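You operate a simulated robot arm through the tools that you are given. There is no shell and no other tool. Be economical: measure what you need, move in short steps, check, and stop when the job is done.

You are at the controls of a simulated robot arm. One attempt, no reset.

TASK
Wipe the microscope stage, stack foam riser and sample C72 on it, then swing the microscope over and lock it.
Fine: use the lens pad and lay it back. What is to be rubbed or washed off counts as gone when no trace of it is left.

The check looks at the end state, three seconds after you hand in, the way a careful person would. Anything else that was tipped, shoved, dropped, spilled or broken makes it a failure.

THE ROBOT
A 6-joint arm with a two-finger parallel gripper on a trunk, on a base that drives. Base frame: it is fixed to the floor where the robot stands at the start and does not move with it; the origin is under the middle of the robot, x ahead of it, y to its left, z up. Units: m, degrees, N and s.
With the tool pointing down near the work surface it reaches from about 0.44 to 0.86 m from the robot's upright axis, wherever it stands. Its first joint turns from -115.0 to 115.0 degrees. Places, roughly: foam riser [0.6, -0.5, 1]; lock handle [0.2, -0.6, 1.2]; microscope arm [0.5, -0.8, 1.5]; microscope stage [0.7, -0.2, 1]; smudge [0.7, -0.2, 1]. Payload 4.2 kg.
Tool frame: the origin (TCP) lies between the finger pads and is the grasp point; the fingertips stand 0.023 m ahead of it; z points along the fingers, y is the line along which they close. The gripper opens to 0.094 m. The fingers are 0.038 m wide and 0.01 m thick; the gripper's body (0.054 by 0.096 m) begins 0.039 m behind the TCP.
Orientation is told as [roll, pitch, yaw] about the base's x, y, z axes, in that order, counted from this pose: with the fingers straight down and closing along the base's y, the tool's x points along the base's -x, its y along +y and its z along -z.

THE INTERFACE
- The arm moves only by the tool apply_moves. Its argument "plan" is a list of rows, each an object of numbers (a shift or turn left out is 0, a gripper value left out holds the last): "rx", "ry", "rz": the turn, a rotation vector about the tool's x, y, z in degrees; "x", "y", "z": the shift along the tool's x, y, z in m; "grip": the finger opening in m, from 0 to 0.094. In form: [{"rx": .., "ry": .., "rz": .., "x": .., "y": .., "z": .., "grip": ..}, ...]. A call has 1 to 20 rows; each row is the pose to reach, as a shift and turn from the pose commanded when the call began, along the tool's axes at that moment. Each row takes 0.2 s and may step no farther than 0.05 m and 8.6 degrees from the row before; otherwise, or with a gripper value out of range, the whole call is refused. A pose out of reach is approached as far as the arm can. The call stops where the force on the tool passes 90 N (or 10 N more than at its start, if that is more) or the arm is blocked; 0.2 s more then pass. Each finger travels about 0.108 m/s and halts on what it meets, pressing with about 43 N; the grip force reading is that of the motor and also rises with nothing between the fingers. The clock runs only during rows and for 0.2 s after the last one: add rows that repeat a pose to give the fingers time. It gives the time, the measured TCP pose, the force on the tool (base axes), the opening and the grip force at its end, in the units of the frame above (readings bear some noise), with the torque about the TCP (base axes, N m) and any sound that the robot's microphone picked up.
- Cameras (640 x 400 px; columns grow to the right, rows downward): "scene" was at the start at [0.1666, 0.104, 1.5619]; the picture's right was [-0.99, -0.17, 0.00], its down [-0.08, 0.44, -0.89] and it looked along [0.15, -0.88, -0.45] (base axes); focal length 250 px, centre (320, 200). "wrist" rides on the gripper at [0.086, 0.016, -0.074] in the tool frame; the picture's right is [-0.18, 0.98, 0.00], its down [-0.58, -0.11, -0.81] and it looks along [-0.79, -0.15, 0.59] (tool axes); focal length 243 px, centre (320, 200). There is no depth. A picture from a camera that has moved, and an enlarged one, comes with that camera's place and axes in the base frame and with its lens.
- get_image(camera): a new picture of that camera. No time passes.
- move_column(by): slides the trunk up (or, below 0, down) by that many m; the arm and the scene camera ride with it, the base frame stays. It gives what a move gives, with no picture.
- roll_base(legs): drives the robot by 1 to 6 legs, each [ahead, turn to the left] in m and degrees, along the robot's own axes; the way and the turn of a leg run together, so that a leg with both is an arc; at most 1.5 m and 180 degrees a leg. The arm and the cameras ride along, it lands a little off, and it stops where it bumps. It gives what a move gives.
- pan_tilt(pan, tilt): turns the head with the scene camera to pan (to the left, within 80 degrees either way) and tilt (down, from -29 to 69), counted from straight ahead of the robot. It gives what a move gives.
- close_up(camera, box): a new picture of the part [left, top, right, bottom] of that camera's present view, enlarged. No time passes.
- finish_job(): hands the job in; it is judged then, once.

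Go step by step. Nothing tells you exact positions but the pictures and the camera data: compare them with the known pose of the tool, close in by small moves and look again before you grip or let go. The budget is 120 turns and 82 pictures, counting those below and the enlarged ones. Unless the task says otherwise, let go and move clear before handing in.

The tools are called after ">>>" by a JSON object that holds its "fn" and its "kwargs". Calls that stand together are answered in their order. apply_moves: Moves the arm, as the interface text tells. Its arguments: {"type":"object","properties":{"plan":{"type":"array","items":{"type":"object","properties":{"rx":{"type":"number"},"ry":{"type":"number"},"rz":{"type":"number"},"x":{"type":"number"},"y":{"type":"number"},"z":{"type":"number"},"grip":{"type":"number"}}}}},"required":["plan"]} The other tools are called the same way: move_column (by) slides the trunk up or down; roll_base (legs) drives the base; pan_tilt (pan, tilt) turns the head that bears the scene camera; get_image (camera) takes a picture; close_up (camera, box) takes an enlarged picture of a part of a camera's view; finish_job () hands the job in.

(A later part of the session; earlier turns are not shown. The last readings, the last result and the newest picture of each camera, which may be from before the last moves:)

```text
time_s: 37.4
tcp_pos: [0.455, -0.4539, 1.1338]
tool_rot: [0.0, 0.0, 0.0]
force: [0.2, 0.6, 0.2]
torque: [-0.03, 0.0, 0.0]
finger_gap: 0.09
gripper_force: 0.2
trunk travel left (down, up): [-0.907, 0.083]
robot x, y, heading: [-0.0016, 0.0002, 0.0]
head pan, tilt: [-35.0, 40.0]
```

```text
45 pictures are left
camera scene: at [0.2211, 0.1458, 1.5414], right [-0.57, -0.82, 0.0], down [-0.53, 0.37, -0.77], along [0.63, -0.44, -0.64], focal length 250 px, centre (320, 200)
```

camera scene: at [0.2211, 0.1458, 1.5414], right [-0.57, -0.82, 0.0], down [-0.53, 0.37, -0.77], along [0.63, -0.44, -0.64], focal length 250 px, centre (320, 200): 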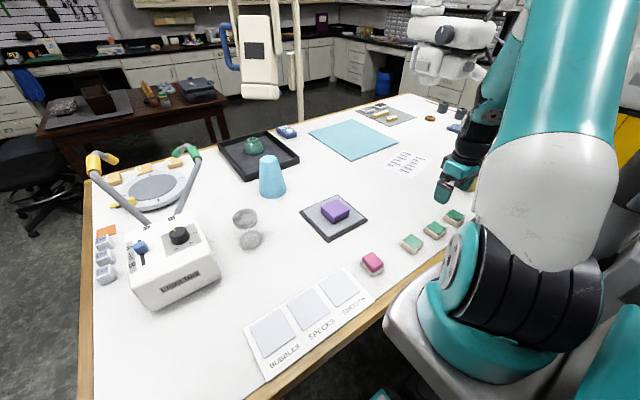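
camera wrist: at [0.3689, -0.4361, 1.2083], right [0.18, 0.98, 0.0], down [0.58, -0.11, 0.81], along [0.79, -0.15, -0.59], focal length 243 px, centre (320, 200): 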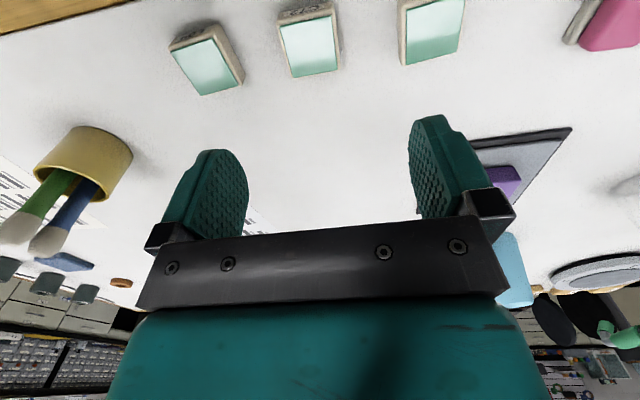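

C72 works out at (0.459, -0.463) with its top near z 0.971. I'll descend part way and verify.

>>> {"fn": "apply_moves", "kwargs": {"plan": [{"x": -0.004, "y": -0.009, "z": 0.02, "rz": 1}, {"x": -0.004, "y": -0.009, "z": 0.06, "rz": 1}, {"x": -0.004, "y": -0.009, "z": 0.1, "rz": 1}, {"x": -0.004, "y": -0.009, "z": 0.13, "rz": 1}]}}

>>> {"fn": "get_image", "kwargs": {"camera": "wrist"}}

>>> {"fn": "close_up", "kwargs": {"camera": "scene", "box": [390, 180, 486, 260]}}

```text
time_s: 38.4
tcp_pos: [0.4591, -0.4635, 1.0055]
tool_rot: [0.0, 0.0, -0.9]
force: [-0.3, -0.1, -0.5]
torque: [-0.01, -0.01, 0.03]
finger_gap: 0.09
gripper_force: 0.1
trunk travel left (down, up): [-0.907, 0.083]
robot x, y, heading: [0.0003, -0.0, 0.0]
head pan, tilt: [-35.0, 40.0]
```

```text
44 pictures are left
camera wrist: at [0.3732, -0.4446, 1.08], right [0.2, 0.98, 0.0], down [0.58, -0.12, 0.81], along [0.79, -0.16, -0.59], focal length 243 px, centre (320, 200)
```

wrist: 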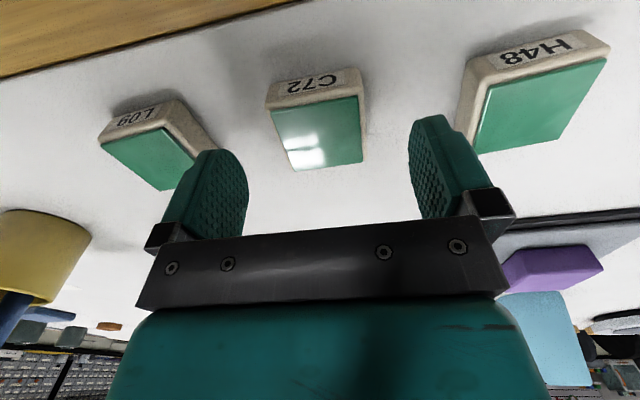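

```text
5.00 times, centred on (438, 220) of scene
camera zoom: at [0.2205, 0.1457, 1.5415], right [-0.57, -0.82, 0.0], down [-0.53, 0.37, -0.77], along [0.63, -0.44, -0.64], focal length 1252 px, centre (-270, 100)
```

zoom: 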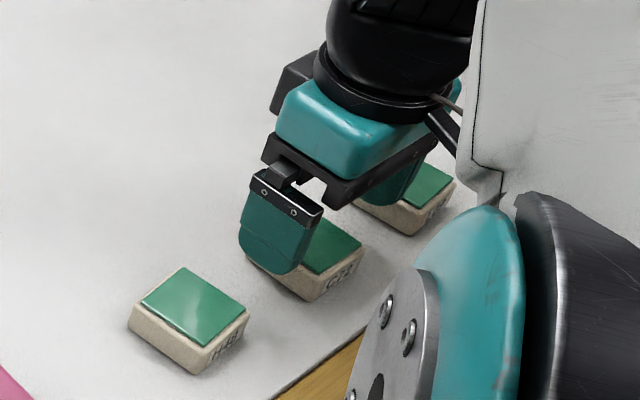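

Aligned, with clearance to the neighbours. I'll narrow the opening slightly, descend and grip C72.

>>> {"fn": "apply_moves", "kwargs": {"plan": [{"x": -0.002, "grip": 0.078, "rz": 2}, {"x": -0.002, "z": 0.015, "rz": 2}, {"x": -0.002, "z": 0.027, "rz": 2}, {"x": -0.002, "z": 0.027, "rz": 2, "grip": 0.06}, {"x": -0.002, "z": 0.027, "rz": 2, "grip": 0.045}, {"x": -0.002, "z": 0.027, "rz": 2, "grip": 0.04}, {"x": -0.002, "z": 0.027, "rz": 2, "grip": 0.04}]}}

>>> {"fn": "get_image", "kwargs": {"camera": "wrist"}}

```text
time_s: 40.0
tcp_pos: [0.4601, -0.4626, 0.9784]
tool_rot: [0.1, 0.1, -2.9]
force: [-0.9, 0.0, -0.7]
torque: [0.0, -0.01, -0.04]
finger_gap: 0.0489
gripper_force: 43.2
trunk travel left (down, up): [-0.907, 0.083]
robot x, y, heading: [-0.0028, 0.0004, -0.1]
head pan, tilt: [-35.0, 40.0]
```

```text
42 pictures are left
camera wrist: at [0.3754, -0.4408, 1.0525], right [0.24, 0.97, 0.0], down [0.58, -0.14, 0.81], along [0.78, -0.19, -0.59], focal length 243 px, centre (320, 200)
```

wrist: 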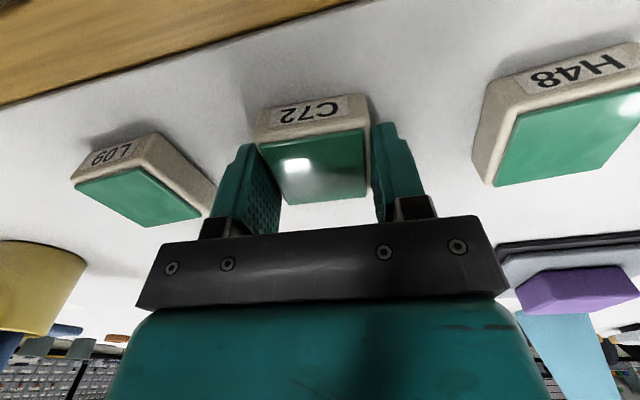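

C72 is gripped. I'll lift it and carry it above the riser on the stage.

>>> {"fn": "apply_moves", "kwargs": {"plan": [{"z": -0.04}, {"z": -0.08}, {"z": -0.12}, {"z": -0.12, "x": -0.028, "y": 0.028}, {"z": -0.12, "x": -0.056, "y": 0.056, "rz": -1}, {"z": -0.12, "x": -0.085, "y": 0.085, "rz": -2}, {"z": -0.12, "x": -0.113, "y": 0.114, "rz": -3}, {"z": -0.12, "x": -0.141, "y": 0.142, "rz": -3}, {"z": -0.12, "x": -0.17, "y": 0.17, "rz": -3}, {"z": -0.12, "x": -0.2, "y": 0.2, "rz": -3}, {"z": -0.12, "x": -0.2264, "y": 0.2277, "rz": -3}, {"z": -0.09, "x": -0.2264, "y": 0.2277, "rz": -3}, {"z": -0.066, "x": -0.2264, "y": 0.2277, "rz": -3}]}}

>>> {"fn": "get_image", "kwargs": {"camera": "wrist"}}

>>> {"fn": "close_up", "kwargs": {"camera": "scene", "box": [280, 180, 400, 255]}}

```text
time_s: 42.8
tcp_pos: [0.6983, -0.2454, 1.0429]
tool_rot: [0.0, 0.0, 0.0]
force: [-0.7, 0.8, -1.7]
torque: [-0.01, -0.06, 0.0]
finger_gap: 0.0491
gripper_force: 43.4
trunk travel left (down, up): [-0.907, 0.083]
robot x, y, heading: [0.0002, 0.0006, 0.1]
head pan, tilt: [-35.0, 40.0]
```

```text
41 pictures are left
camera wrist: at [0.6125, -0.2288, 1.1183], right [0.18, 0.98, 0.0], down [0.58, -0.11, 0.81], along [0.79, -0.15, -0.59], focal length 243 px, centre (320, 200)
```

wrist: 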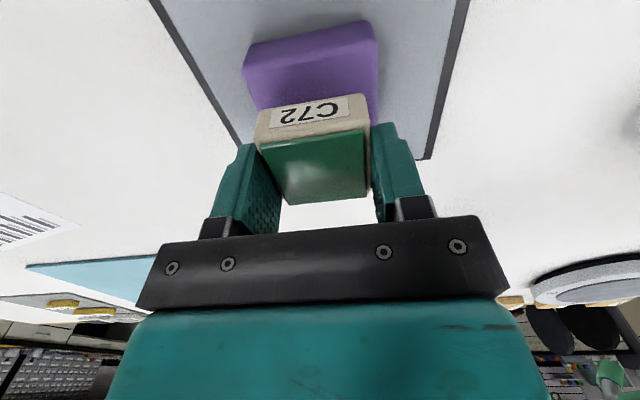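

```text
5.33 times, centred on (340, 218) of scene
camera zoom: at [0.2205, 0.1456, 1.5415], right [-0.57, -0.82, 0.0], down [-0.53, 0.37, -0.77], along [0.63, -0.44, -0.64], focal length 1336 px, centre (213, 107)
```

zoom: 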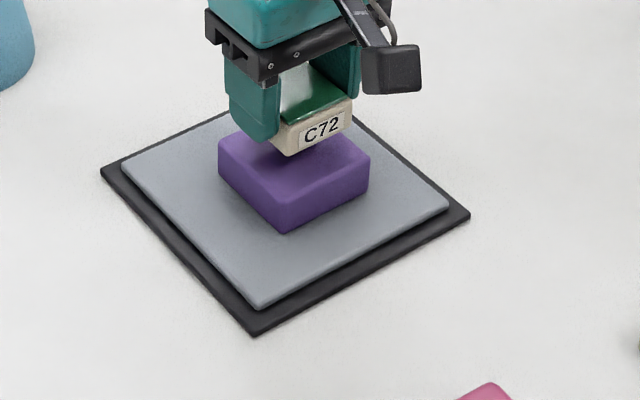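

C72 is centred above the riser. I'll lower until contact.

>>> {"fn": "apply_moves", "kwargs": {"plan": [{"z": 0.008}, {"z": 0.014}, {"z": 0.016}]}}

```text
time_s: 43.6
tcp_pos: [0.6991, -0.2472, 1.0273]
tool_rot: [0.0, 0.1, 0.1]
force: [0.2, -0.1, -0.9]
torque: [0.03, 0.02, 0.01]
finger_gap: 0.0492
gripper_force: 43.1
trunk travel left (down, up): [-0.907, 0.083]
robot x, y, heading: [-0.0005, -0.0024, -0.2]
head pan, tilt: [-35.0, 40.0]
```

>>> {"fn": "apply_moves", "kwargs": {"plan": [{"z": 0.001}, {"z": 0.002}]}}

>>> {"fn": "close_up", "kwargs": {"camera": "wrist", "box": [220, 50, 420, 220]}}

```text
time_s: 44.2
tcp_pos: [0.6982, -0.2464, 1.0253]
tool_rot: [0.0, 0.0, 0.0]
force: [0.1, 0.4, -0.9]
torque: [0.01, -0.05, -0.02]
finger_gap: 0.0492
gripper_force: 43.1
trunk travel left (down, up): [-0.907, 0.083]
robot x, y, heading: [-0.0009, -0.0007, 0.0]
head pan, tilt: [-35.0, 40.0]
```

```text
2.35 times, centred on (320, 135) of wrist
camera zoom: at [0.613, -0.2285, 1.0999], right [0.18, 0.98, 0.0], down [0.58, -0.11, 0.81], along [0.79, -0.15, -0.59], focal length 571 px, centre (320, 353)
```

zoom: 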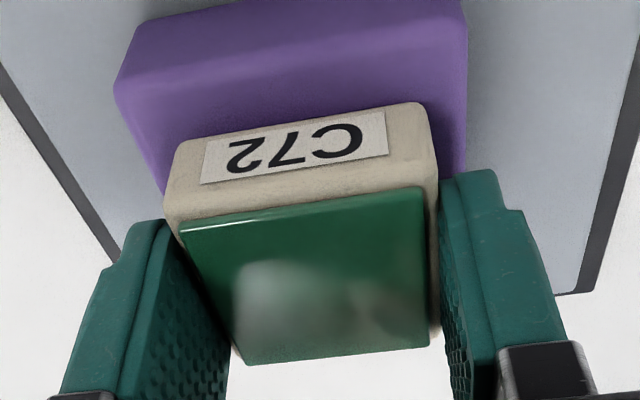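

>>> {"fn": "apply_moves", "kwargs": {"plan": [{"z": 0.001}, {"z": 0.002}]}}

```text
time_s: 44.8
tcp_pos: [0.6993, -0.2461, 1.0231]
tool_rot: [0.1, 0.0, 0.0]
force: [0.0, 0.3, -1.1]
torque: [0.0, -0.03, 0.03]
finger_gap: 0.049
gripper_force: 43.7
trunk travel left (down, up): [-0.907, 0.083]
robot x, y, heading: [-0.0002, 0.0042, 0.1]
head pan, tilt: [-35.0, 40.0]
```

>>> {"fn": "apply_moves", "kwargs": {"plan": [{"z": 0.001}, {"z": 0.0015}]}}

```text
time_s: 45.4
tcp_pos: [0.6978, -0.2461, 1.021]
tool_rot: [0.0, 0.1, 0.0]
force: [-0.3, -0.1, -0.5]
torque: [-0.01, -0.01, 0.03]
finger_gap: 0.049
gripper_force: 42.9
trunk travel left (down, up): [-0.907, 0.083]
robot x, y, heading: [0.0041, -0.0007, 0.2]
head pan, tilt: [-35.0, 40.0]
```

>>> {"fn": "apply_moves", "kwargs": {"plan": [{"z": 0.0005}, {"z": 0.001}]}}

>>> {"fn": "close_up", "kwargs": {"camera": "scene", "box": [300, 180, 380, 240]}}

```text
time_s: 46.0
tcp_pos: [0.6991, -0.2461, 1.0218]
tool_rot: [-0.1, 0.0, 0.0]
force: [-0.2, 0.9, 10.2]
torque: [0.02, 0.09, 0.02]
finger_gap: 0.0489
gripper_force: 43.2
trunk travel left (down, up): [-0.907, 0.083]
robot x, y, heading: [0.003, -0.0003, -0.1]
head pan, tilt: [-35.0, 40.0]
```

```text
6.67 times, centred on (340, 210) of scene
camera zoom: at [0.2202, 0.1457, 1.5417], right [-0.57, -0.82, 0.0], down [-0.53, 0.37, -0.77], along [0.63, -0.44, -0.64], focal length 1670 px, centre (187, 133)
```

zoom: 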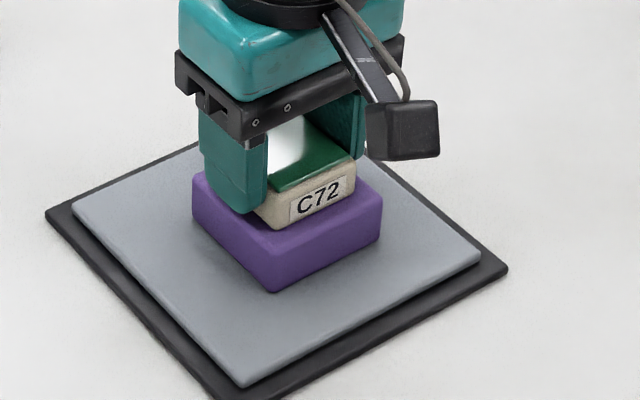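

In contact. I'll open, rise well clear and swing the arm left so the microscope comes into view.

>>> {"fn": "apply_moves", "kwargs": {"plan": [{"z": -0.0005}, {"z": -0.0005, "grip": 0.065}, {"z": -0.0005, "grip": 0.075}, {"z": -0.0005, "grip": 0.075}, {"z": -0.04}, {"z": -0.08}, {"z": -0.12}, {"z": -0.16}, {"z": -0.2}, {"z": -0.24}, {"z": -0.28, "x": 0.02, "y": 0.02}, {"z": -0.3, "x": 0.05, "y": 0.05}, {"z": -0.3, "x": 0.08, "y": 0.08}, {"z": -0.3, "x": 0.11, "y": 0.11}, {"z": -0.3, "x": 0.14, "y": 0.14}, {"z": -0.3, "x": 0.16, "y": 0.18}, {"z": -0.3, "x": 0.17, "y": 0.22}]}}

>>> {"fn": "get_image", "kwargs": {"camera": "scene"}}

>>> {"fn": "pan_tilt", "kwargs": {"pan": -75, "tilt": 10}}

>>> {"fn": "get_image", "kwargs": {"camera": "scene"}}

```text
time_s: 49.6
tcp_pos: [0.5297, -0.0246, 1.3202]
tool_rot: [-0.1, 0.1, -0.2]
force: [0.0, 0.0, -0.9]
torque: [0.01, 0.0, 0.02]
finger_gap: 0.075
gripper_force: 0.0
trunk travel left (down, up): [-0.907, 0.083]
robot x, y, heading: [-0.0041, 0.0006, 0.2]
head pan, tilt: [-35.0, 40.0]
```

```text
37 pictures are left
camera scene: at [0.2208, 0.1452, 1.5415], right [-0.57, -0.82, 0.0], down [-0.53, 0.37, -0.77], along [0.63, -0.44, -0.64], focal length 250 px, centre (320, 200)
```

scene: 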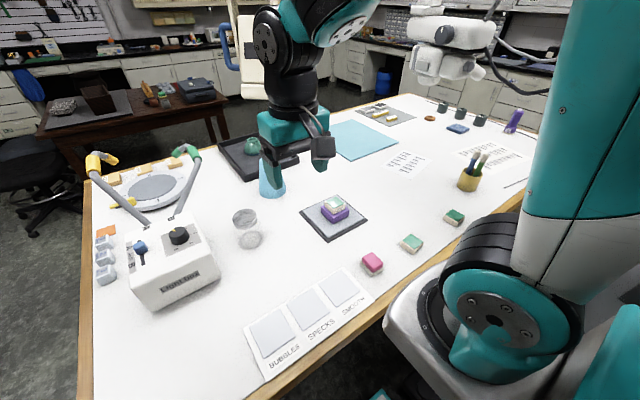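

```text
time_s: 50.7
tcp_pos: [0.5308, -0.0256, 1.319]
tool_rot: [-0.1, 0.1, 0.0]
force: [-0.1, 0.8, -0.3]
torque: [0.04, 0.01, 0.01]
finger_gap: 0.0749
gripper_force: 0.0
trunk travel left (down, up): [-0.907, 0.083]
robot x, y, heading: [0.0005, 0.0013, 0.2]
head pan, tilt: [-75.0, 10.0]
```

```text
36 pictures are left
camera scene: at [0.1752, 0.1045, 1.5891], right [-0.97, -0.26, 0.0], down [-0.05, 0.17, -0.98], along [0.26, -0.95, -0.17], focal length 250 px, centre (320, 200)
```

scene: 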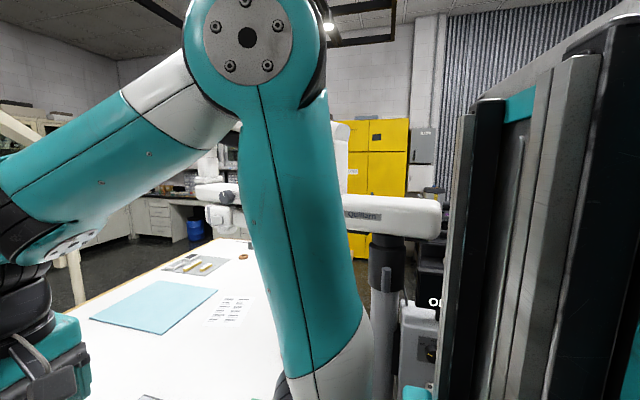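

The microscope's post with its collar, and the white arm on top, stand to the right, hidden behind the robot's upper arm. I'll swing the wrist camera round to look at it from close by.

>>> {"fn": "apply_moves", "kwargs": {"plan": [{"x": 0.02, "y": -0.027, "z": -0.01, "rz": 7.5}, {"x": 0.04, "y": -0.054, "z": -0.02, "rz": 15}, {"x": 0.06, "y": -0.081, "z": -0.03, "rz": 22.5}, {"x": 0.08, "y": -0.108, "z": -0.03, "rz": 30}, {"x": 0.1, "y": -0.135, "z": -0.03, "rz": 37.5}, {"x": 0.12, "y": -0.162, "z": -0.03, "rz": 45}, {"x": 0.14, "y": -0.19, "z": -0.03, "rz": 52.5}, {"x": 0.16, "y": -0.217, "z": -0.03, "rz": 60}, {"x": 0.18, "y": -0.244, "z": -0.03, "rz": 67.5}, {"x": 0.2, "y": -0.271, "z": -0.03, "rz": 75}, {"x": 0.22, "y": -0.3, "z": -0.03, "rz": 82.5}, {"x": 0.23, "y": -0.325, "z": -0.03, "rz": 90}]}}

>>> {"fn": "get_image", "kwargs": {"camera": "wrist"}}

>>> {"fn": "get_image", "kwargs": {"camera": "scene"}}

```text
time_s: 53.3
tcp_pos: [0.2969, -0.35, 1.3528]
tool_rot: [0.0, 0.1, -90.2]
force: [0.1, -0.1, 0.4]
torque: [0.01, -0.02, 0.01]
finger_gap: 0.0749
gripper_force: 0.0
out of reach, approached as far as the arm can: row 5, 6, 7, 8, 9
trunk travel left (down, up): [-0.907, 0.083]
robot x, y, heading: [-0.001, 0.0012, 0.2]
head pan, tilt: [-75.0, 10.0]
```

```text
35 pictures are left
camera wrist: at [0.3149, -0.262, 1.4275], right [0.98, -0.19, 0.0], down [-0.11, -0.58, 0.81], along [-0.15, -0.79, -0.59], focal length 243 px, centre (320, 200)
```

wrist: 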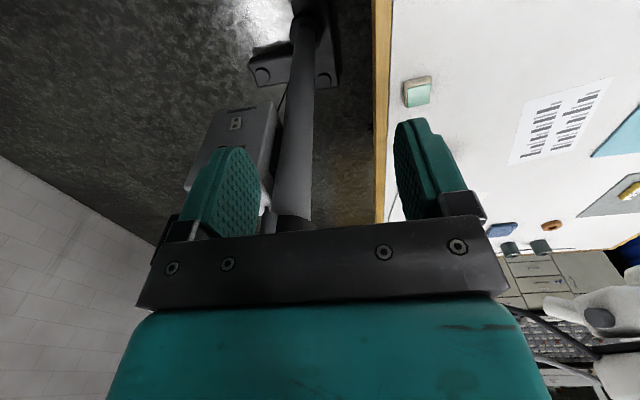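

```text
34 pictures are left
camera scene: at [0.1751, 0.1048, 1.5891], right [-0.97, -0.26, 0.0], down [-0.04, 0.17, -0.98], along [0.25, -0.95, -0.17], focal length 250 px, centre (320, 200)
```

scene: 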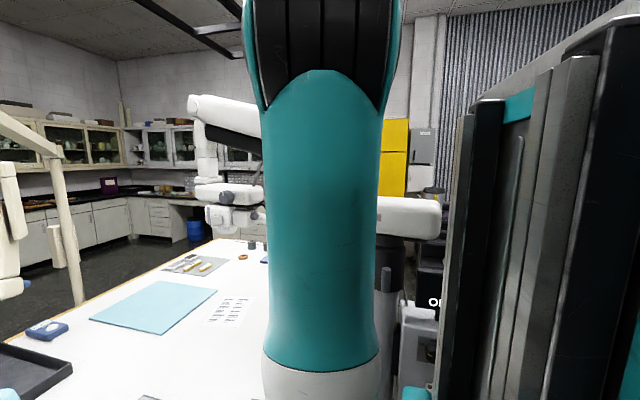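

The post and collar are visible to the right of the upper arm. I'll zoom there and on the microscope head.

>>> {"fn": "close_up", "kwargs": {"camera": "scene", "box": [360, 180, 460, 400]}}

>>> {"fn": "close_up", "kwargs": {"camera": "scene", "box": [170, 80, 290, 260]}}

```text
1.82 times, centred on (410, 290) of scene
camera zoom: at [0.1751, 0.1048, 1.5891], right [-0.97, -0.26, 0.0], down [-0.04, 0.17, -0.98], along [0.25, -0.95, -0.17], focal length 455 px, centre (156, 36)
```

zoom: 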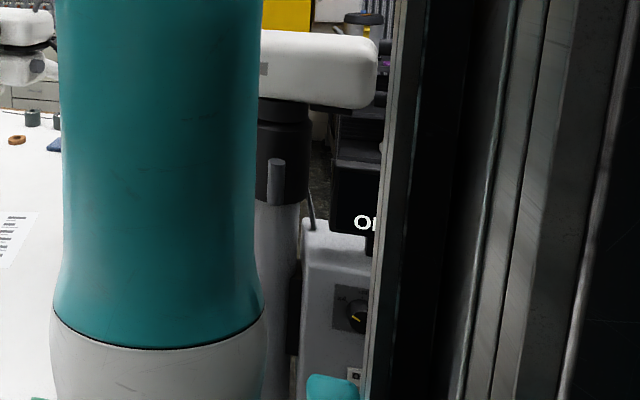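

```text
2.22 times, centred on (230, 170) of scene
camera zoom: at [0.1751, 0.1048, 1.5891], right [-0.97, -0.26, 0.0], down [-0.04, 0.17, -0.98], along [0.25, -0.95, -0.17], focal length 557 px, centre (520, 267)
```

zoom: 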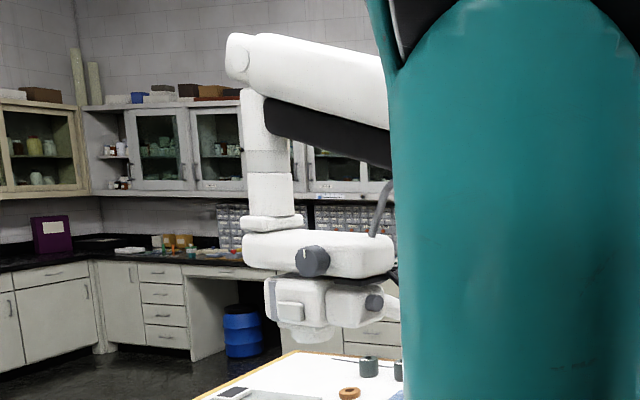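

The collar has a small grey lever in front; the microscope hangs from a spring arm out over the bench's far side. I'll back the base up to get an unobstructed view of the post and arm.

>>> {"fn": "roll_base", "kwargs": {"legs": [[-0.6, 0]]}}

>>> {"fn": "pan_tilt", "kwargs": {"pan": -45, "tilt": 12}}

>>> {"fn": "get_image", "kwargs": {"camera": "scene"}}

```text
time_s: 56.7
tcp_pos: [-0.3105, -0.3498, 1.3534]
tool_rot: [-0.1, 0.1, -90.4]
force: [0.1, -0.3, 0.5]
torque: [0.01, -0.03, -0.01]
finger_gap: 0.0751
gripper_force: 0.1
trunk travel left (down, up): [-0.907, 0.083]
robot x, y, heading: [-0.6069, -0.0021, -0.5]
head pan, tilt: [-75.0, 10.0]
```

```text
time_s: 57.7
tcp_pos: [-0.3089, -0.3506, 1.3534]
tool_rot: [0.0, 0.0, -90.4]
force: [0.4, -0.9, 0.2]
torque: [-0.02, -0.03, 0.0]
finger_gap: 0.0748
gripper_force: 0.1
trunk travel left (down, up): [-0.907, 0.083]
robot x, y, heading: [-0.6046, 0.0045, -0.6]
head pan, tilt: [-45.0, 12.0]
```

```text
31 pictures are left
camera scene: at [-0.387, 0.1289, 1.5859], right [-0.71, -0.7, 0.0], down [-0.15, 0.15, -0.98], along [0.69, -0.7, -0.21], focal length 250 px, centre (320, 200)
```

scene: 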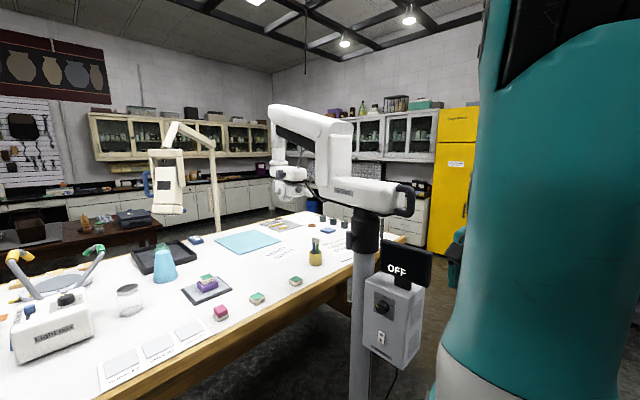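

Now the whole microscope is in view. I'll zoom in on the arm, collar and lever, and on the head.

>>> {"fn": "close_up", "kwargs": {"camera": "scene", "box": [256, 90, 448, 210]}}

>>> {"fn": "close_up", "kwargs": {"camera": "scene", "box": [330, 180, 440, 290]}}

```text
3.33 times, centred on (352, 150) of scene
camera zoom: at [-0.387, 0.1289, 1.5859], right [-0.71, -0.7, 0.0], down [-0.15, 0.15, -0.98], along [0.69, -0.7, -0.21], focal length 835 px, centre (213, 367)
```

zoom: 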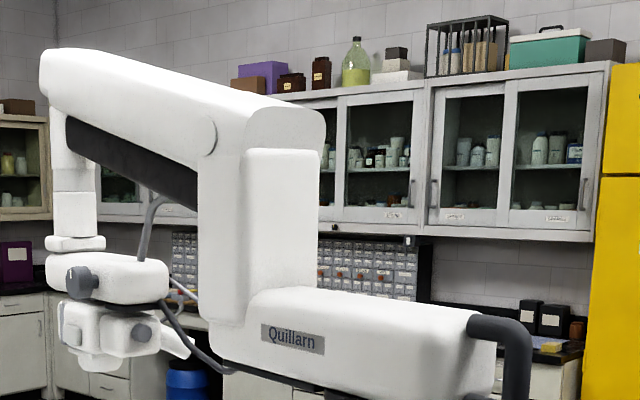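

```text
3.64 times, centred on (385, 235) of scene
camera zoom: at [-0.387, 0.1289, 1.5859], right [-0.71, -0.7, 0.0], down [-0.15, 0.15, -0.98], along [0.69, -0.7, -0.21], focal length 911 px, centre (84, 73)
```

zoom: 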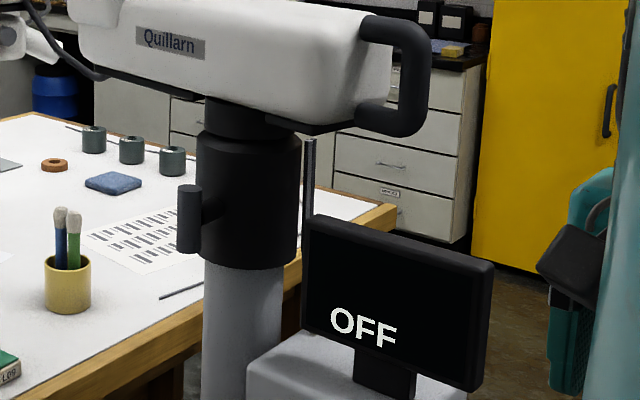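

The arm has a black loop handle at its tail (about (-0.03, -0.64, 1.45)), so moving that tail toward -y swings the head over the stage; a T-bar lock handle sits on the collar's +y side near (0.166, -0.593, 1.236). I'll drive back to within reach.

>>> {"fn": "roll_base", "kwargs": {"legs": [[0.5, 0]]}}

>>> {"fn": "apply_moves", "kwargs": {"plan": [{"z": -0.04, "rz": -7}, {"z": -0.08, "rz": -14}, {"z": -0.12, "rz": -21}, {"z": -0.16, "rz": -28}, {"z": -0.2, "rz": -35}, {"z": -0.21, "rz": -42}, {"z": -0.21, "rz": -49}, {"z": -0.21, "rz": -56}, {"z": -0.21, "rz": -63}, {"z": -0.21, "rz": -70}, {"z": -0.21, "rz": -74}]}}

```text
time_s: 60.6
tcp_pos: [0.193, -0.3565, 1.3535]
tool_rot: [-0.1, 0.0, -90.7]
force: [0.2, -0.5, -0.6]
torque: [0.03, 0.03, 0.01]
finger_gap: 0.0751
gripper_force: 0.1
trunk travel left (down, up): [-0.907, 0.083]
robot x, y, heading: [-0.1012, -0.0005, -0.6]
head pan, tilt: [-45.0, 12.0]
```

```text
time_s: 63.0
tcp_pos: [0.1923, -0.3549, 1.5627]
tool_rot: [-0.1, 0.1, -16.6]
force: [0.2, -0.3, -0.9]
torque: [0.0, 0.02, -0.01]
finger_gap: 0.0751
gripper_force: 0.1
trunk travel left (down, up): [-0.907, 0.083]
robot x, y, heading: [-0.1017, -0.0016, -0.9]
head pan, tilt: [-45.0, 12.0]
```

>>> {"fn": "apply_moves", "kwargs": {"plan": [{"x": 0.025, "y": -0.034}, {"x": 0.05, "y": -0.068}, {"x": 0.075, "y": -0.102}, {"x": 0.1, "y": -0.136}, {"x": 0.125, "y": -0.17}, {"x": 0.15, "y": -0.205}, {"x": 0.175, "y": -0.24}, {"x": 0.2021, "y": -0.2742}]}}

>>> {"fn": "get_image", "kwargs": {"camera": "wrist"}}

>>> {"fn": "pan_tilt", "kwargs": {"pan": -79, "tilt": 10}}

>>> {"fn": "get_image", "kwargs": {"camera": "scene"}}

```text
time_s: 64.8
tcp_pos: [-0.0676, -0.5633, 1.5639]
tool_rot: [-0.1, 0.1, -16.6]
force: [-0.1, -0.1, 0.8]
torque: [-0.06, 0.01, 0.0]
finger_gap: 0.0751
gripper_force: 0.0
out of reach, approached as far as the arm can: row 8
trunk travel left (down, up): [-0.907, 0.083]
robot x, y, heading: [-0.1008, -0.0028, -0.7]
head pan, tilt: [-45.0, 12.0]
```

```text
28 pictures are left
camera wrist: at [-0.1448, -0.5218, 1.6377], right [0.46, 0.89, 0.0], down [0.53, -0.27, 0.81], along [0.72, -0.37, -0.59], focal length 243 px, centre (320, 200)
```

wrist: 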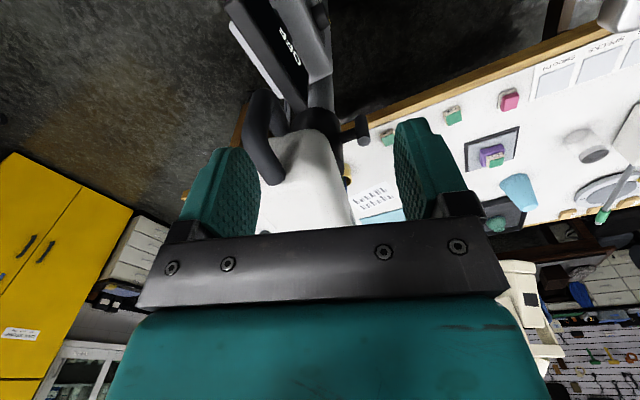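

```text
time_s: 65.8
tcp_pos: [-0.0675, -0.5641, 1.5635]
tool_rot: [0.0, 0.1, -16.6]
force: [-0.5, -0.2, 1.0]
torque: [0.0, 0.0, 0.01]
finger_gap: 0.0748
gripper_force: 0.1
trunk travel left (down, up): [-0.907, 0.083]
robot x, y, heading: [-0.0993, -0.0001, -0.7]
head pan, tilt: [-79.0, 10.0]
```

```text
27 pictures are left
camera scene: at [0.0682, 0.0984, 1.5892], right [-0.98, -0.18, 0.0], down [-0.03, 0.17, -0.98], along [0.18, -0.97, -0.17], focal length 250 px, centre (320, 200)
```

scene: 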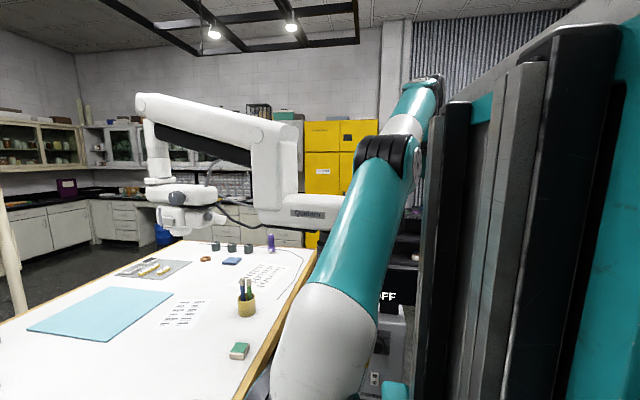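

I can see the tail loop in the wrist view, just ahead-left of the fingers. I'll zoom for exact geometry.

>>> {"fn": "close_up", "kwargs": {"camera": "wrist", "box": [210, 60, 390, 240]}}

>>> {"fn": "close_up", "kwargs": {"camera": "scene", "box": [290, 160, 450, 320]}}

```text
2.22 times, centred on (300, 150) of wrist
camera zoom: at [-0.1447, -0.522, 1.638], right [0.46, 0.89, 0.0], down [0.53, -0.27, 0.81], along [0.72, -0.37, -0.59], focal length 539 px, centre (364, 311)
```

zoom: 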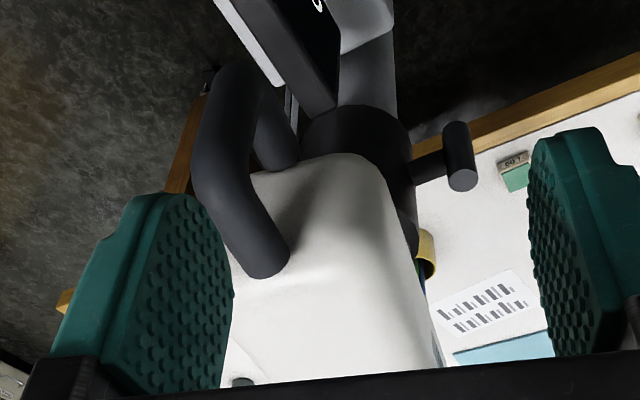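

```text
2.50 times, centred on (370, 240) of scene
camera zoom: at [0.0682, 0.0984, 1.5892], right [-0.98, -0.18, 0.0], down [-0.03, 0.17, -0.98], along [0.18, -0.97, -0.17], focal length 626 px, centre (195, 100)
```

zoom: 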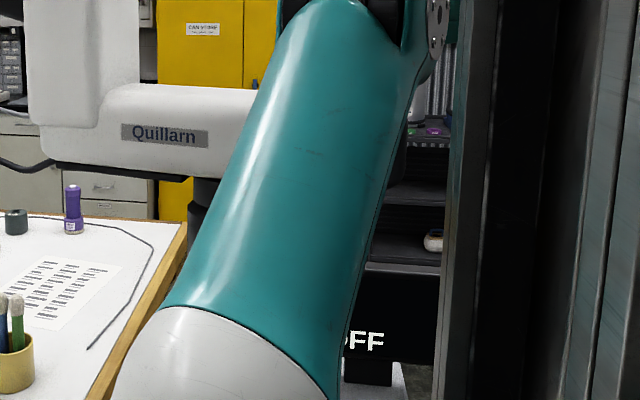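

The loop's vertical bar is at (-0.032, -0.657) between z 1.37 and 1.45, and the arm lies near azimuth -12°. The swing's far end is out of reach from here at this height, so I'll fold the arm forward and reposition the base on the -x side of the tail, facing it.

>>> {"fn": "apply_moves", "kwargs": {"plan": [{"x": -0.028, "y": 0.04}, {"x": -0.056, "y": 0.08}, {"x": -0.084, "y": 0.12}, {"x": -0.112, "y": 0.16}, {"x": -0.14, "y": 0.2}, {"x": -0.168, "y": 0.24}, {"x": -0.1957, "y": 0.2817}, {"x": -0.21, "y": 0.32}, {"x": -0.225, "y": 0.36}, {"x": -0.24, "y": 0.4}, {"x": -0.257, "y": 0.44}, {"x": -0.275, "y": 0.48}, {"x": -0.2919, "y": 0.519}]}}

>>> {"fn": "roll_base", "kwargs": {"legs": [[-0.2, 0], [0, 63], [-0.56, 0], [0, -63]]}}

>>> {"fn": "pan_tilt", "kwargs": {"pan": -20, "tilt": 15}}

>>> {"fn": "get_image", "kwargs": {"camera": "scene"}}

```text
time_s: 68.6
tcp_pos: [0.3594, -0.1521, 1.5618]
tool_rot: [0.0, 0.0, -16.8]
force: [0.0, -0.6, -0.4]
torque: [-0.02, -0.02, 0.02]
finger_gap: 0.0749
gripper_force: 0.1
out of reach, approached as far as the arm can: row 9, 10, 11, 12
trunk travel left (down, up): [-0.907, 0.083]
robot x, y, heading: [-0.1028, -0.0014, -0.6]
head pan, tilt: [-79.0, 10.0]
```

```text
time_s: 78.5
tcp_pos: [-0.1016, -0.648, 1.5607]
tool_rot: [0.0, 0.0, -16.4]
force: [0.5, -0.1, 0.2]
torque: [0.0, 0.03, 0.01]
finger_gap: 0.075
gripper_force: 0.0
trunk travel left (down, up): [-0.907, 0.083]
robot x, y, heading: [-0.568, -0.5015, -0.3]
head pan, tilt: [-79.0, 10.0]
```

```text
time_s: 79.8
tcp_pos: [-0.1017, -0.6485, 1.5616]
tool_rot: [0.0, -0.1, -16.4]
force: [0.8, 0.1, -0.2]
torque: [0.03, -0.02, 0.0]
finger_gap: 0.0751
gripper_force: 0.1
trunk travel left (down, up): [-0.907, 0.083]
robot x, y, heading: [-0.5627, -0.5008, -0.4]
head pan, tilt: [-20.0, 15.0]
```

```text
24 pictures are left
camera scene: at [-0.3247, -0.3404, 1.581], right [-0.35, -0.94, 0.0], down [-0.24, 0.09, -0.97], along [0.91, -0.34, -0.26], focal length 250 px, centre (320, 200)
```

scene: 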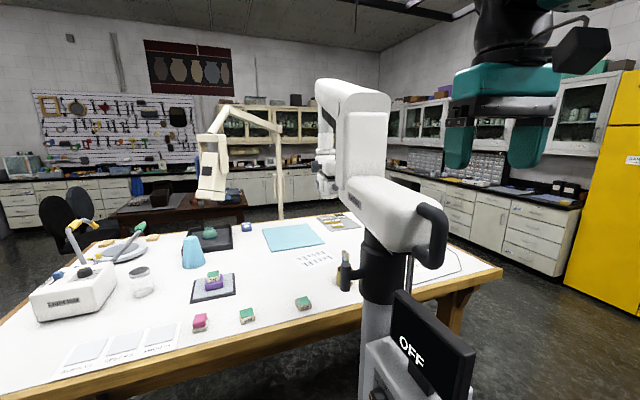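

Excellent view: the tail loop faces the robot. I'll raise the trunk 8 cm for more reach up high, then bring the open fingers above the loop's top rail.

>>> {"fn": "move_column", "kwargs": {"by": 0.08}}

>>> {"fn": "apply_moves", "kwargs": {"plan": [{"z": 0.03}, {"z": 0.06, "rz": -2}, {"z": 0.09, "x": -0.025, "y": 0.003, "rz": -4}, {"z": 0.11, "x": -0.055, "y": 0.007, "rz": -5}, {"z": 0.12, "x": -0.08, "y": 0.012, "rz": -5}]}}

>>> {"fn": "get_image", "kwargs": {"camera": "wrist"}}

>>> {"fn": "close_up", "kwargs": {"camera": "scene", "box": [340, 80, 540, 300]}}

```text
time_s: 81.0
tcp_pos: [-0.1025, -0.6489, 1.6411]
tool_rot: [0.0, 0.1, -16.3]
force: [-0.5, 0.6, -0.2]
torque: [0.0, -0.01, 0.02]
finger_gap: 0.0749
gripper_force: 0.1
trunk travel left (down, up): [-0.987, 0.003]
robot x, y, heading: [-0.5649, -0.5026, -0.3]
head pan, tilt: [-20.0, 15.0]
```

```text
time_s: 82.2
tcp_pos: [-0.0235, -0.6601, 1.5234]
tool_rot: [0.0, 0.0, -11.3]
force: [-0.1, 0.1, -0.2]
torque: [0.03, -0.01, -0.01]
finger_gap: 0.075
gripper_force: 0.0
trunk travel left (down, up): [-0.987, 0.003]
robot x, y, heading: [-0.5629, -0.5043, -0.4]
head pan, tilt: [-20.0, 15.0]
```

```text
23 pictures are left
camera wrist: at [-0.1044, -0.6255, 1.5968], right [0.37, 0.93, 0.0], down [0.55, -0.22, 0.81], along [0.75, -0.3, -0.59], focal length 243 px, centre (320, 200)
```

wrist: 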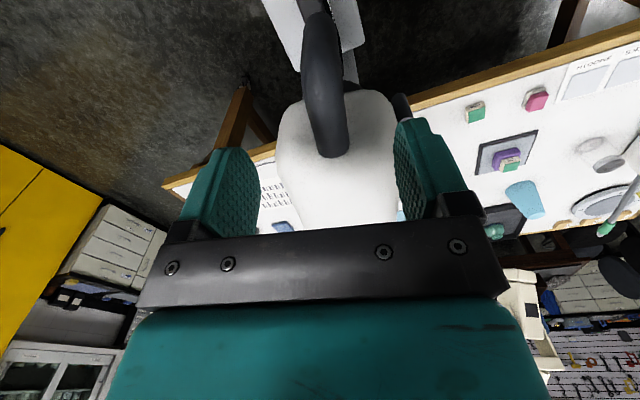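

```text
1.82 times, centred on (440, 190) of scene
camera zoom: at [-0.325, -0.3404, 1.661], right [-0.35, -0.94, 0.0], down [-0.24, 0.09, -0.97], along [0.91, -0.34, -0.26], focal length 455 px, centre (102, 218)
```

zoom: 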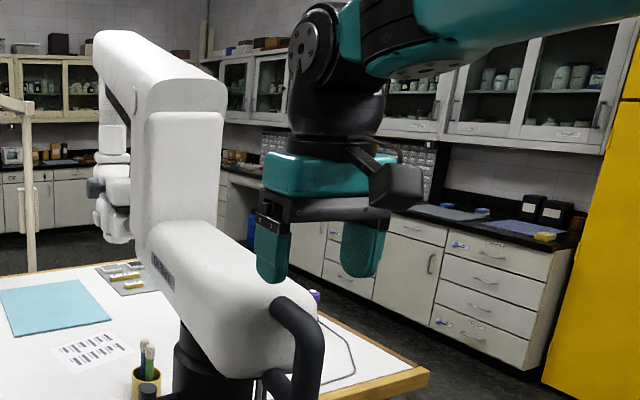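

The rail's midline passes (-0.033, -0.651) at azimuth about -14.6°. I'll shift there, descend around it and check.

>>> {"fn": "apply_moves", "kwargs": {"plan": [{"x": 0.011, "y": 0.007, "rz": 3.3}, {"x": 0.011, "y": 0.007, "rz": 3.3, "z": 0.025}, {"x": 0.011, "y": 0.007, "rz": 3.3, "z": 0.05}, {"x": 0.011, "y": 0.007, "rz": 3.3, "z": 0.071}]}}

>>> {"fn": "get_image", "kwargs": {"camera": "wrist"}}

>>> {"fn": "close_up", "kwargs": {"camera": "scene", "box": [340, 80, 540, 300]}}

```text
time_s: 83.2
tcp_pos: [-0.032, -0.6501, 1.4528]
tool_rot: [-0.1, 0.0, -14.7]
force: [-0.3, -0.4, 0.0]
torque: [0.02, -0.03, 0.0]
finger_gap: 0.0751
gripper_force: 0.0
trunk travel left (down, up): [-0.987, 0.003]
robot x, y, heading: [-0.5617, -0.4999, -0.2]
head pan, tilt: [-20.0, 15.0]
```

```text
21 pictures are left
camera wrist: at [-0.1116, -0.6112, 1.5261], right [0.43, 0.9, 0.0], down [0.54, -0.25, 0.81], along [0.73, -0.34, -0.59], focal length 243 px, centre (320, 200)
```

wrist: 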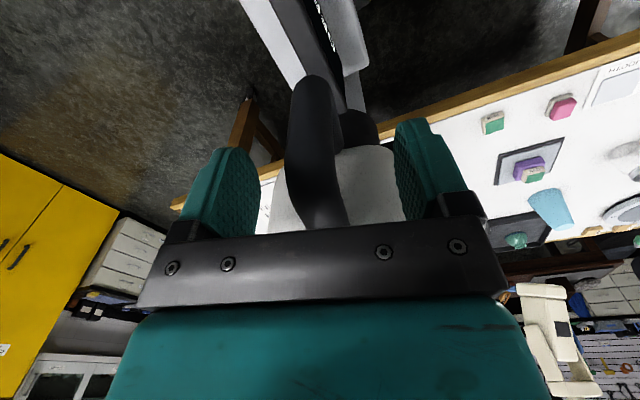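

```text
1.82 times, centred on (440, 190) of scene
camera zoom: at [-0.3247, -0.3404, 1.661], right [-0.35, -0.94, 0.0], down [-0.24, 0.09, -0.97], along [0.91, -0.34, -0.26], focal length 455 px, centre (102, 218)
```

zoom: 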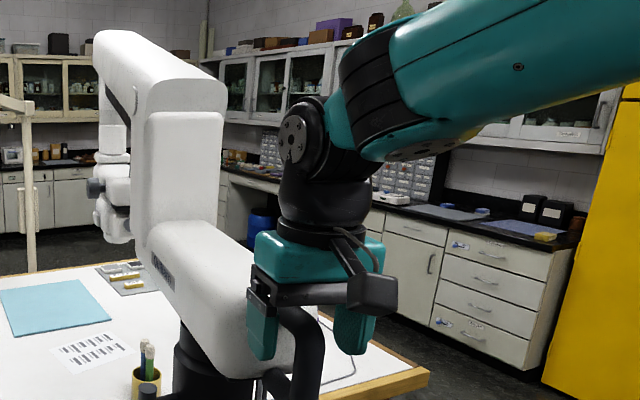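

The fingers straddle the loop. I'll close on it.

>>> {"fn": "apply_moves", "kwargs": {"plan": [{"grip": 0.05}, {"grip": 0.035}, {"grip": 0.022}, {"grip": 0.022}, {"grip": 0.022}]}}

```text
time_s: 84.4
tcp_pos: [-0.0329, -0.6495, 1.4516]
tool_rot: [0.1, 0.1, -14.4]
force: [-4.4, -0.5, -4.7]
torque: [-0.62, 0.71, 0.67]
finger_gap: 0.0263
gripper_force: 44.2
trunk travel left (down, up): [-0.987, 0.003]
robot x, y, heading: [-0.5637, -0.5026, -0.2]
head pan, tilt: [-20.0, 15.0]
```

The loop tube is 26 mm and held. I'll open a hair for slack and swing 10° slowly along the arc to test.

>>> {"fn": "apply_moves", "kwargs": {"plan": [{"grip": 0.029}, {"x": -0.0002, "y": -0.0086, "rz": -2.5}, {"x": -0.0007, "y": -0.0172, "rz": -5}, {"x": -0.0017, "y": -0.0257, "rz": -7.5}, {"x": -0.003, "y": -0.0342, "rz": -10}, {"x": -0.003, "y": -0.0342, "rz": -10}]}}

>>> {"fn": "get_image", "kwargs": {"camera": "scene"}}

```text
time_s: 85.8
tcp_pos: [-0.0383, -0.6869, 1.4502]
tool_rot: [0.0, 0.1, -4.7]
force: [0.3, 0.3, -0.2]
torque: [0.01, -0.01, 0.01]
finger_gap: 0.0293
gripper_force: 0.4
trunk travel left (down, up): [-0.987, 0.003]
robot x, y, heading: [-0.5642, -0.5051, -0.4]
head pan, tilt: [-20.0, 15.0]
```

```text
19 pictures are left
camera scene: at [-0.3246, -0.3405, 1.661], right [-0.35, -0.94, 0.0], down [-0.24, 0.09, -0.97], along [0.91, -0.34, -0.26], focal length 250 px, centre (320, 200)
```

scene: 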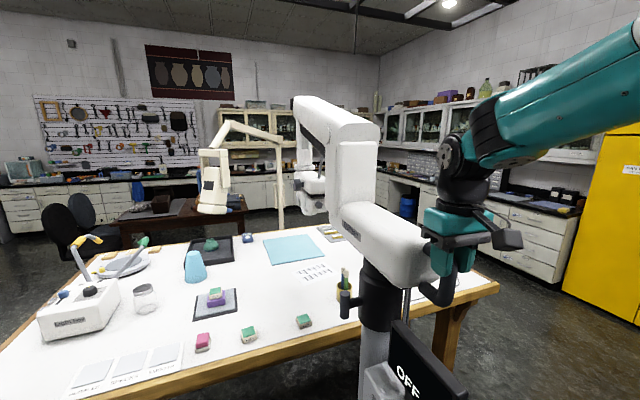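

It swings freely with no force. Continue 35° more along the arc.

>>> {"fn": "apply_moves", "kwargs": {"plan": [{"x": -0.0002, "y": -0.0086, "rz": -2.5}, {"x": -0.0007, "y": -0.0172, "rz": -5}, {"x": -0.0017, "y": -0.0257, "rz": -7.5}, {"x": -0.003, "y": -0.0342, "rz": -10}, {"x": -0.0047, "y": -0.0426, "rz": -12.5}, {"x": -0.0067, "y": -0.051, "rz": -15}, {"x": -0.0091, "y": -0.0592, "rz": -17.5}, {"x": -0.0119, "y": -0.0674, "rz": -20}, {"x": -0.015, "y": -0.0754, "rz": -22.5}, {"x": -0.0185, "y": -0.0833, "rz": -25}, {"x": -0.0223, "y": -0.091, "rz": -27.5}, {"x": -0.0264, "y": -0.0985, "rz": -30}, {"x": -0.0309, "y": -0.1058, "rz": -32.5}, {"x": -0.0333, "y": -0.1094, "rz": -33.75}, {"x": -0.0356, "y": -0.113, "rz": -35}, {"x": -0.0356, "y": -0.113, "rz": -35}]}}

>>> {"fn": "get_image", "kwargs": {"camera": "scene"}}

```text
time_s: 89.2
tcp_pos: [-0.0119, -0.8008, 1.4511]
tool_rot: [0.0, 0.0, 30.3]
force: [-3.2, 3.3, -2.8]
torque: [-0.02, 0.05, 0.03]
finger_gap: 0.0312
gripper_force: 1.8
trunk travel left (down, up): [-0.987, 0.003]
robot x, y, heading: [-0.5624, -0.5009, -0.6]
head pan, tilt: [-20.0, 15.0]
```

```text
18 pictures are left
camera scene: at [-0.3248, -0.34, 1.661], right [-0.35, -0.94, 0.0], down [-0.24, 0.09, -0.97], along [0.91, -0.34, -0.26], focal length 250 px, centre (320, 200)
```

scene: 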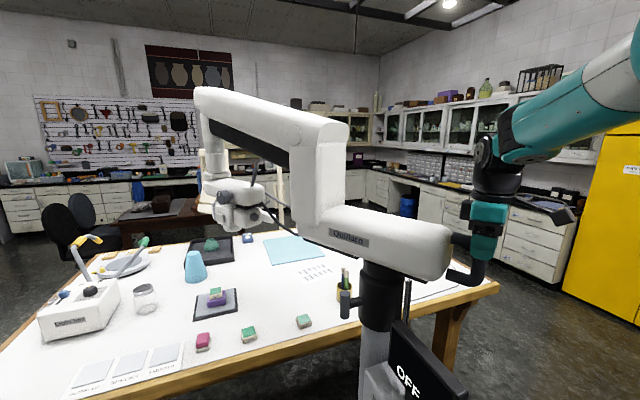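

The head has come close. I'll zoom to locate the objective against the stage.

>>> {"fn": "close_up", "kwargs": {"camera": "scene", "box": [170, 160, 330, 330]}}

```text
2.35 times, centred on (250, 245) of scene
camera zoom: at [-0.3248, -0.34, 1.661], right [-0.35, -0.94, 0.0], down [-0.24, 0.09, -0.97], along [0.91, -0.34, -0.26], focal length 589 px, centre (485, 94)
```

zoom: 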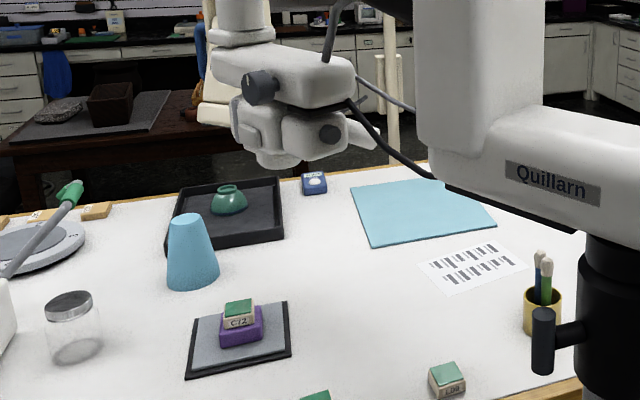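

The objective is at about (0.769, -0.34), so roughly 9° more are needed. Continue slowly.

>>> {"fn": "apply_moves", "kwargs": {"plan": [{"x": -0.0002, "y": -0.0086, "rz": -2.5, "grip": 0.031}, {"x": -0.0007, "y": -0.0172, "rz": -5}, {"x": -0.0017, "y": -0.0257, "rz": -7.5}, {"x": -0.0024, "y": -0.0308, "rz": -9}, {"x": -0.0024, "y": -0.0308, "rz": -9}]}}

>>> {"fn": "close_up", "kwargs": {"camera": "scene", "box": [130, 160, 290, 330]}}

```text
time_s: 90.4
tcp_pos: [0.0058, -0.8251, 1.4508]
tool_rot: [0.0, 0.0, 39.2]
force: [-0.4, -0.6, -0.1]
torque: [0.01, 0.01, 0.0]
finger_gap: 0.0308
gripper_force: 0.0
trunk travel left (down, up): [-0.987, 0.003]
robot x, y, heading: [-0.5648, -0.5028, -0.3]
head pan, tilt: [-20.0, 15.0]
```

```text
2.35 times, centred on (210, 245) of scene
camera zoom: at [-0.3246, -0.3402, 1.661], right [-0.35, -0.94, 0.0], down [-0.24, 0.09, -0.97], along [0.91, -0.34, -0.26], focal length 589 px, centre (579, 94)
```

zoom: 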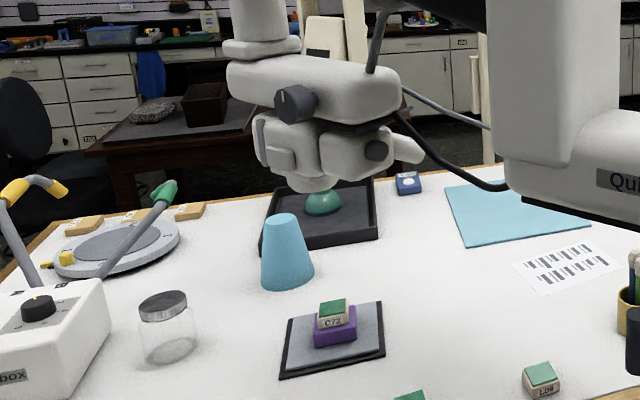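

>>> {"fn": "close_up", "kwargs": {"camera": "scene", "box": [180, 190, 250, 260]}}

```text
5.71 times, centred on (215, 225) of scene
camera zoom: at [-0.3246, -0.3402, 1.661], right [-0.35, -0.94, 0.0], down [-0.24, 0.09, -0.97], along [0.91, -0.34, -0.26], focal length 1431 px, centre (920, 57)
```

zoom: 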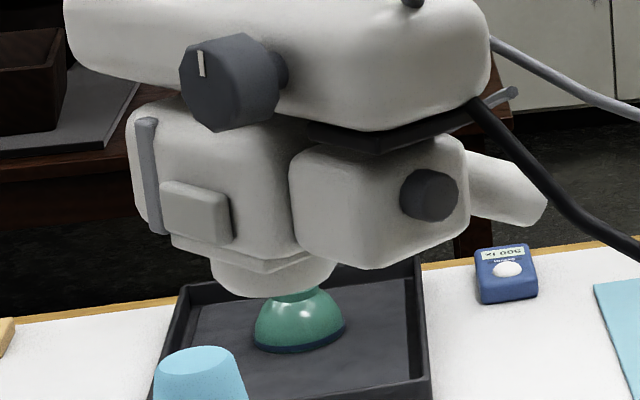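

The objective now sits over the sample to within about a centimetre. I'll open, rise off the loop, and move the hand toward the lock handle's front side.

>>> {"fn": "apply_moves", "kwargs": {"plan": [{"grip": 0.05}, {"grip": 0.065}, {"z": -0.03}, {"z": -0.07}, {"z": -0.07, "x": -0.0255, "y": 0.0366, "rz": -5.6}, {"z": -0.07, "x": -0.051, "y": 0.0731, "rz": -11.2}, {"z": -0.07, "x": -0.0765, "y": 0.1097, "rz": -16.8}, {"z": -0.07, "x": -0.102, "y": 0.1462, "rz": -22.4}, {"z": -0.07, "x": -0.1275, "y": 0.1828, "rz": -28}, {"z": -0.07, "x": -0.153, "y": 0.2193, "rz": -33.6}, {"z": -0.07, "x": -0.1785, "y": 0.2559, "rz": -39.2}, {"z": -0.07, "x": -0.204, "y": 0.2924, "rz": -44.8}, {"z": -0.07, "x": -0.2295, "y": 0.329, "rz": -50.8}]}}

>>> {"fn": "close_up", "kwargs": {"camera": "scene", "box": [180, 160, 470, 350]}}

```text
time_s: 93.2
tcp_pos: [-0.0243, -0.4256, 1.5186]
tool_rot: [0.0, -0.1, 90.1]
force: [-0.2, 0.4, 0.8]
torque: [0.01, -0.02, 0.03]
finger_gap: 0.065
gripper_force: 0.1
trunk travel left (down, up): [-0.987, 0.003]
robot x, y, heading: [-0.5649, -0.496, -0.3]
head pan, tilt: [-20.0, 15.0]
```

```text
2.11 times, centred on (325, 255) of scene
camera zoom: at [-0.3248, -0.3405, 1.6611], right [-0.35, -0.94, 0.0], down [-0.24, 0.09, -0.97], along [0.91, -0.34, -0.26], focal length 527 px, centre (310, 84)
```

zoom: 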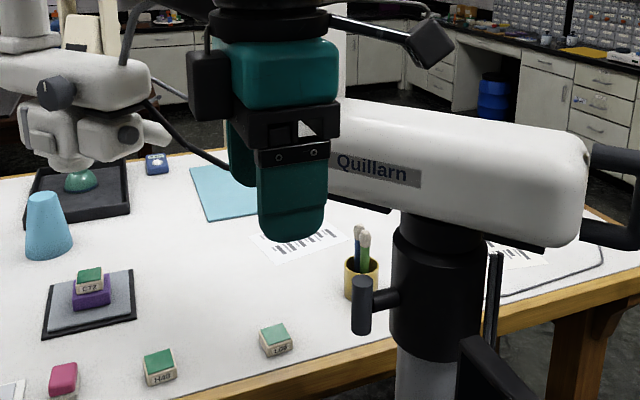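

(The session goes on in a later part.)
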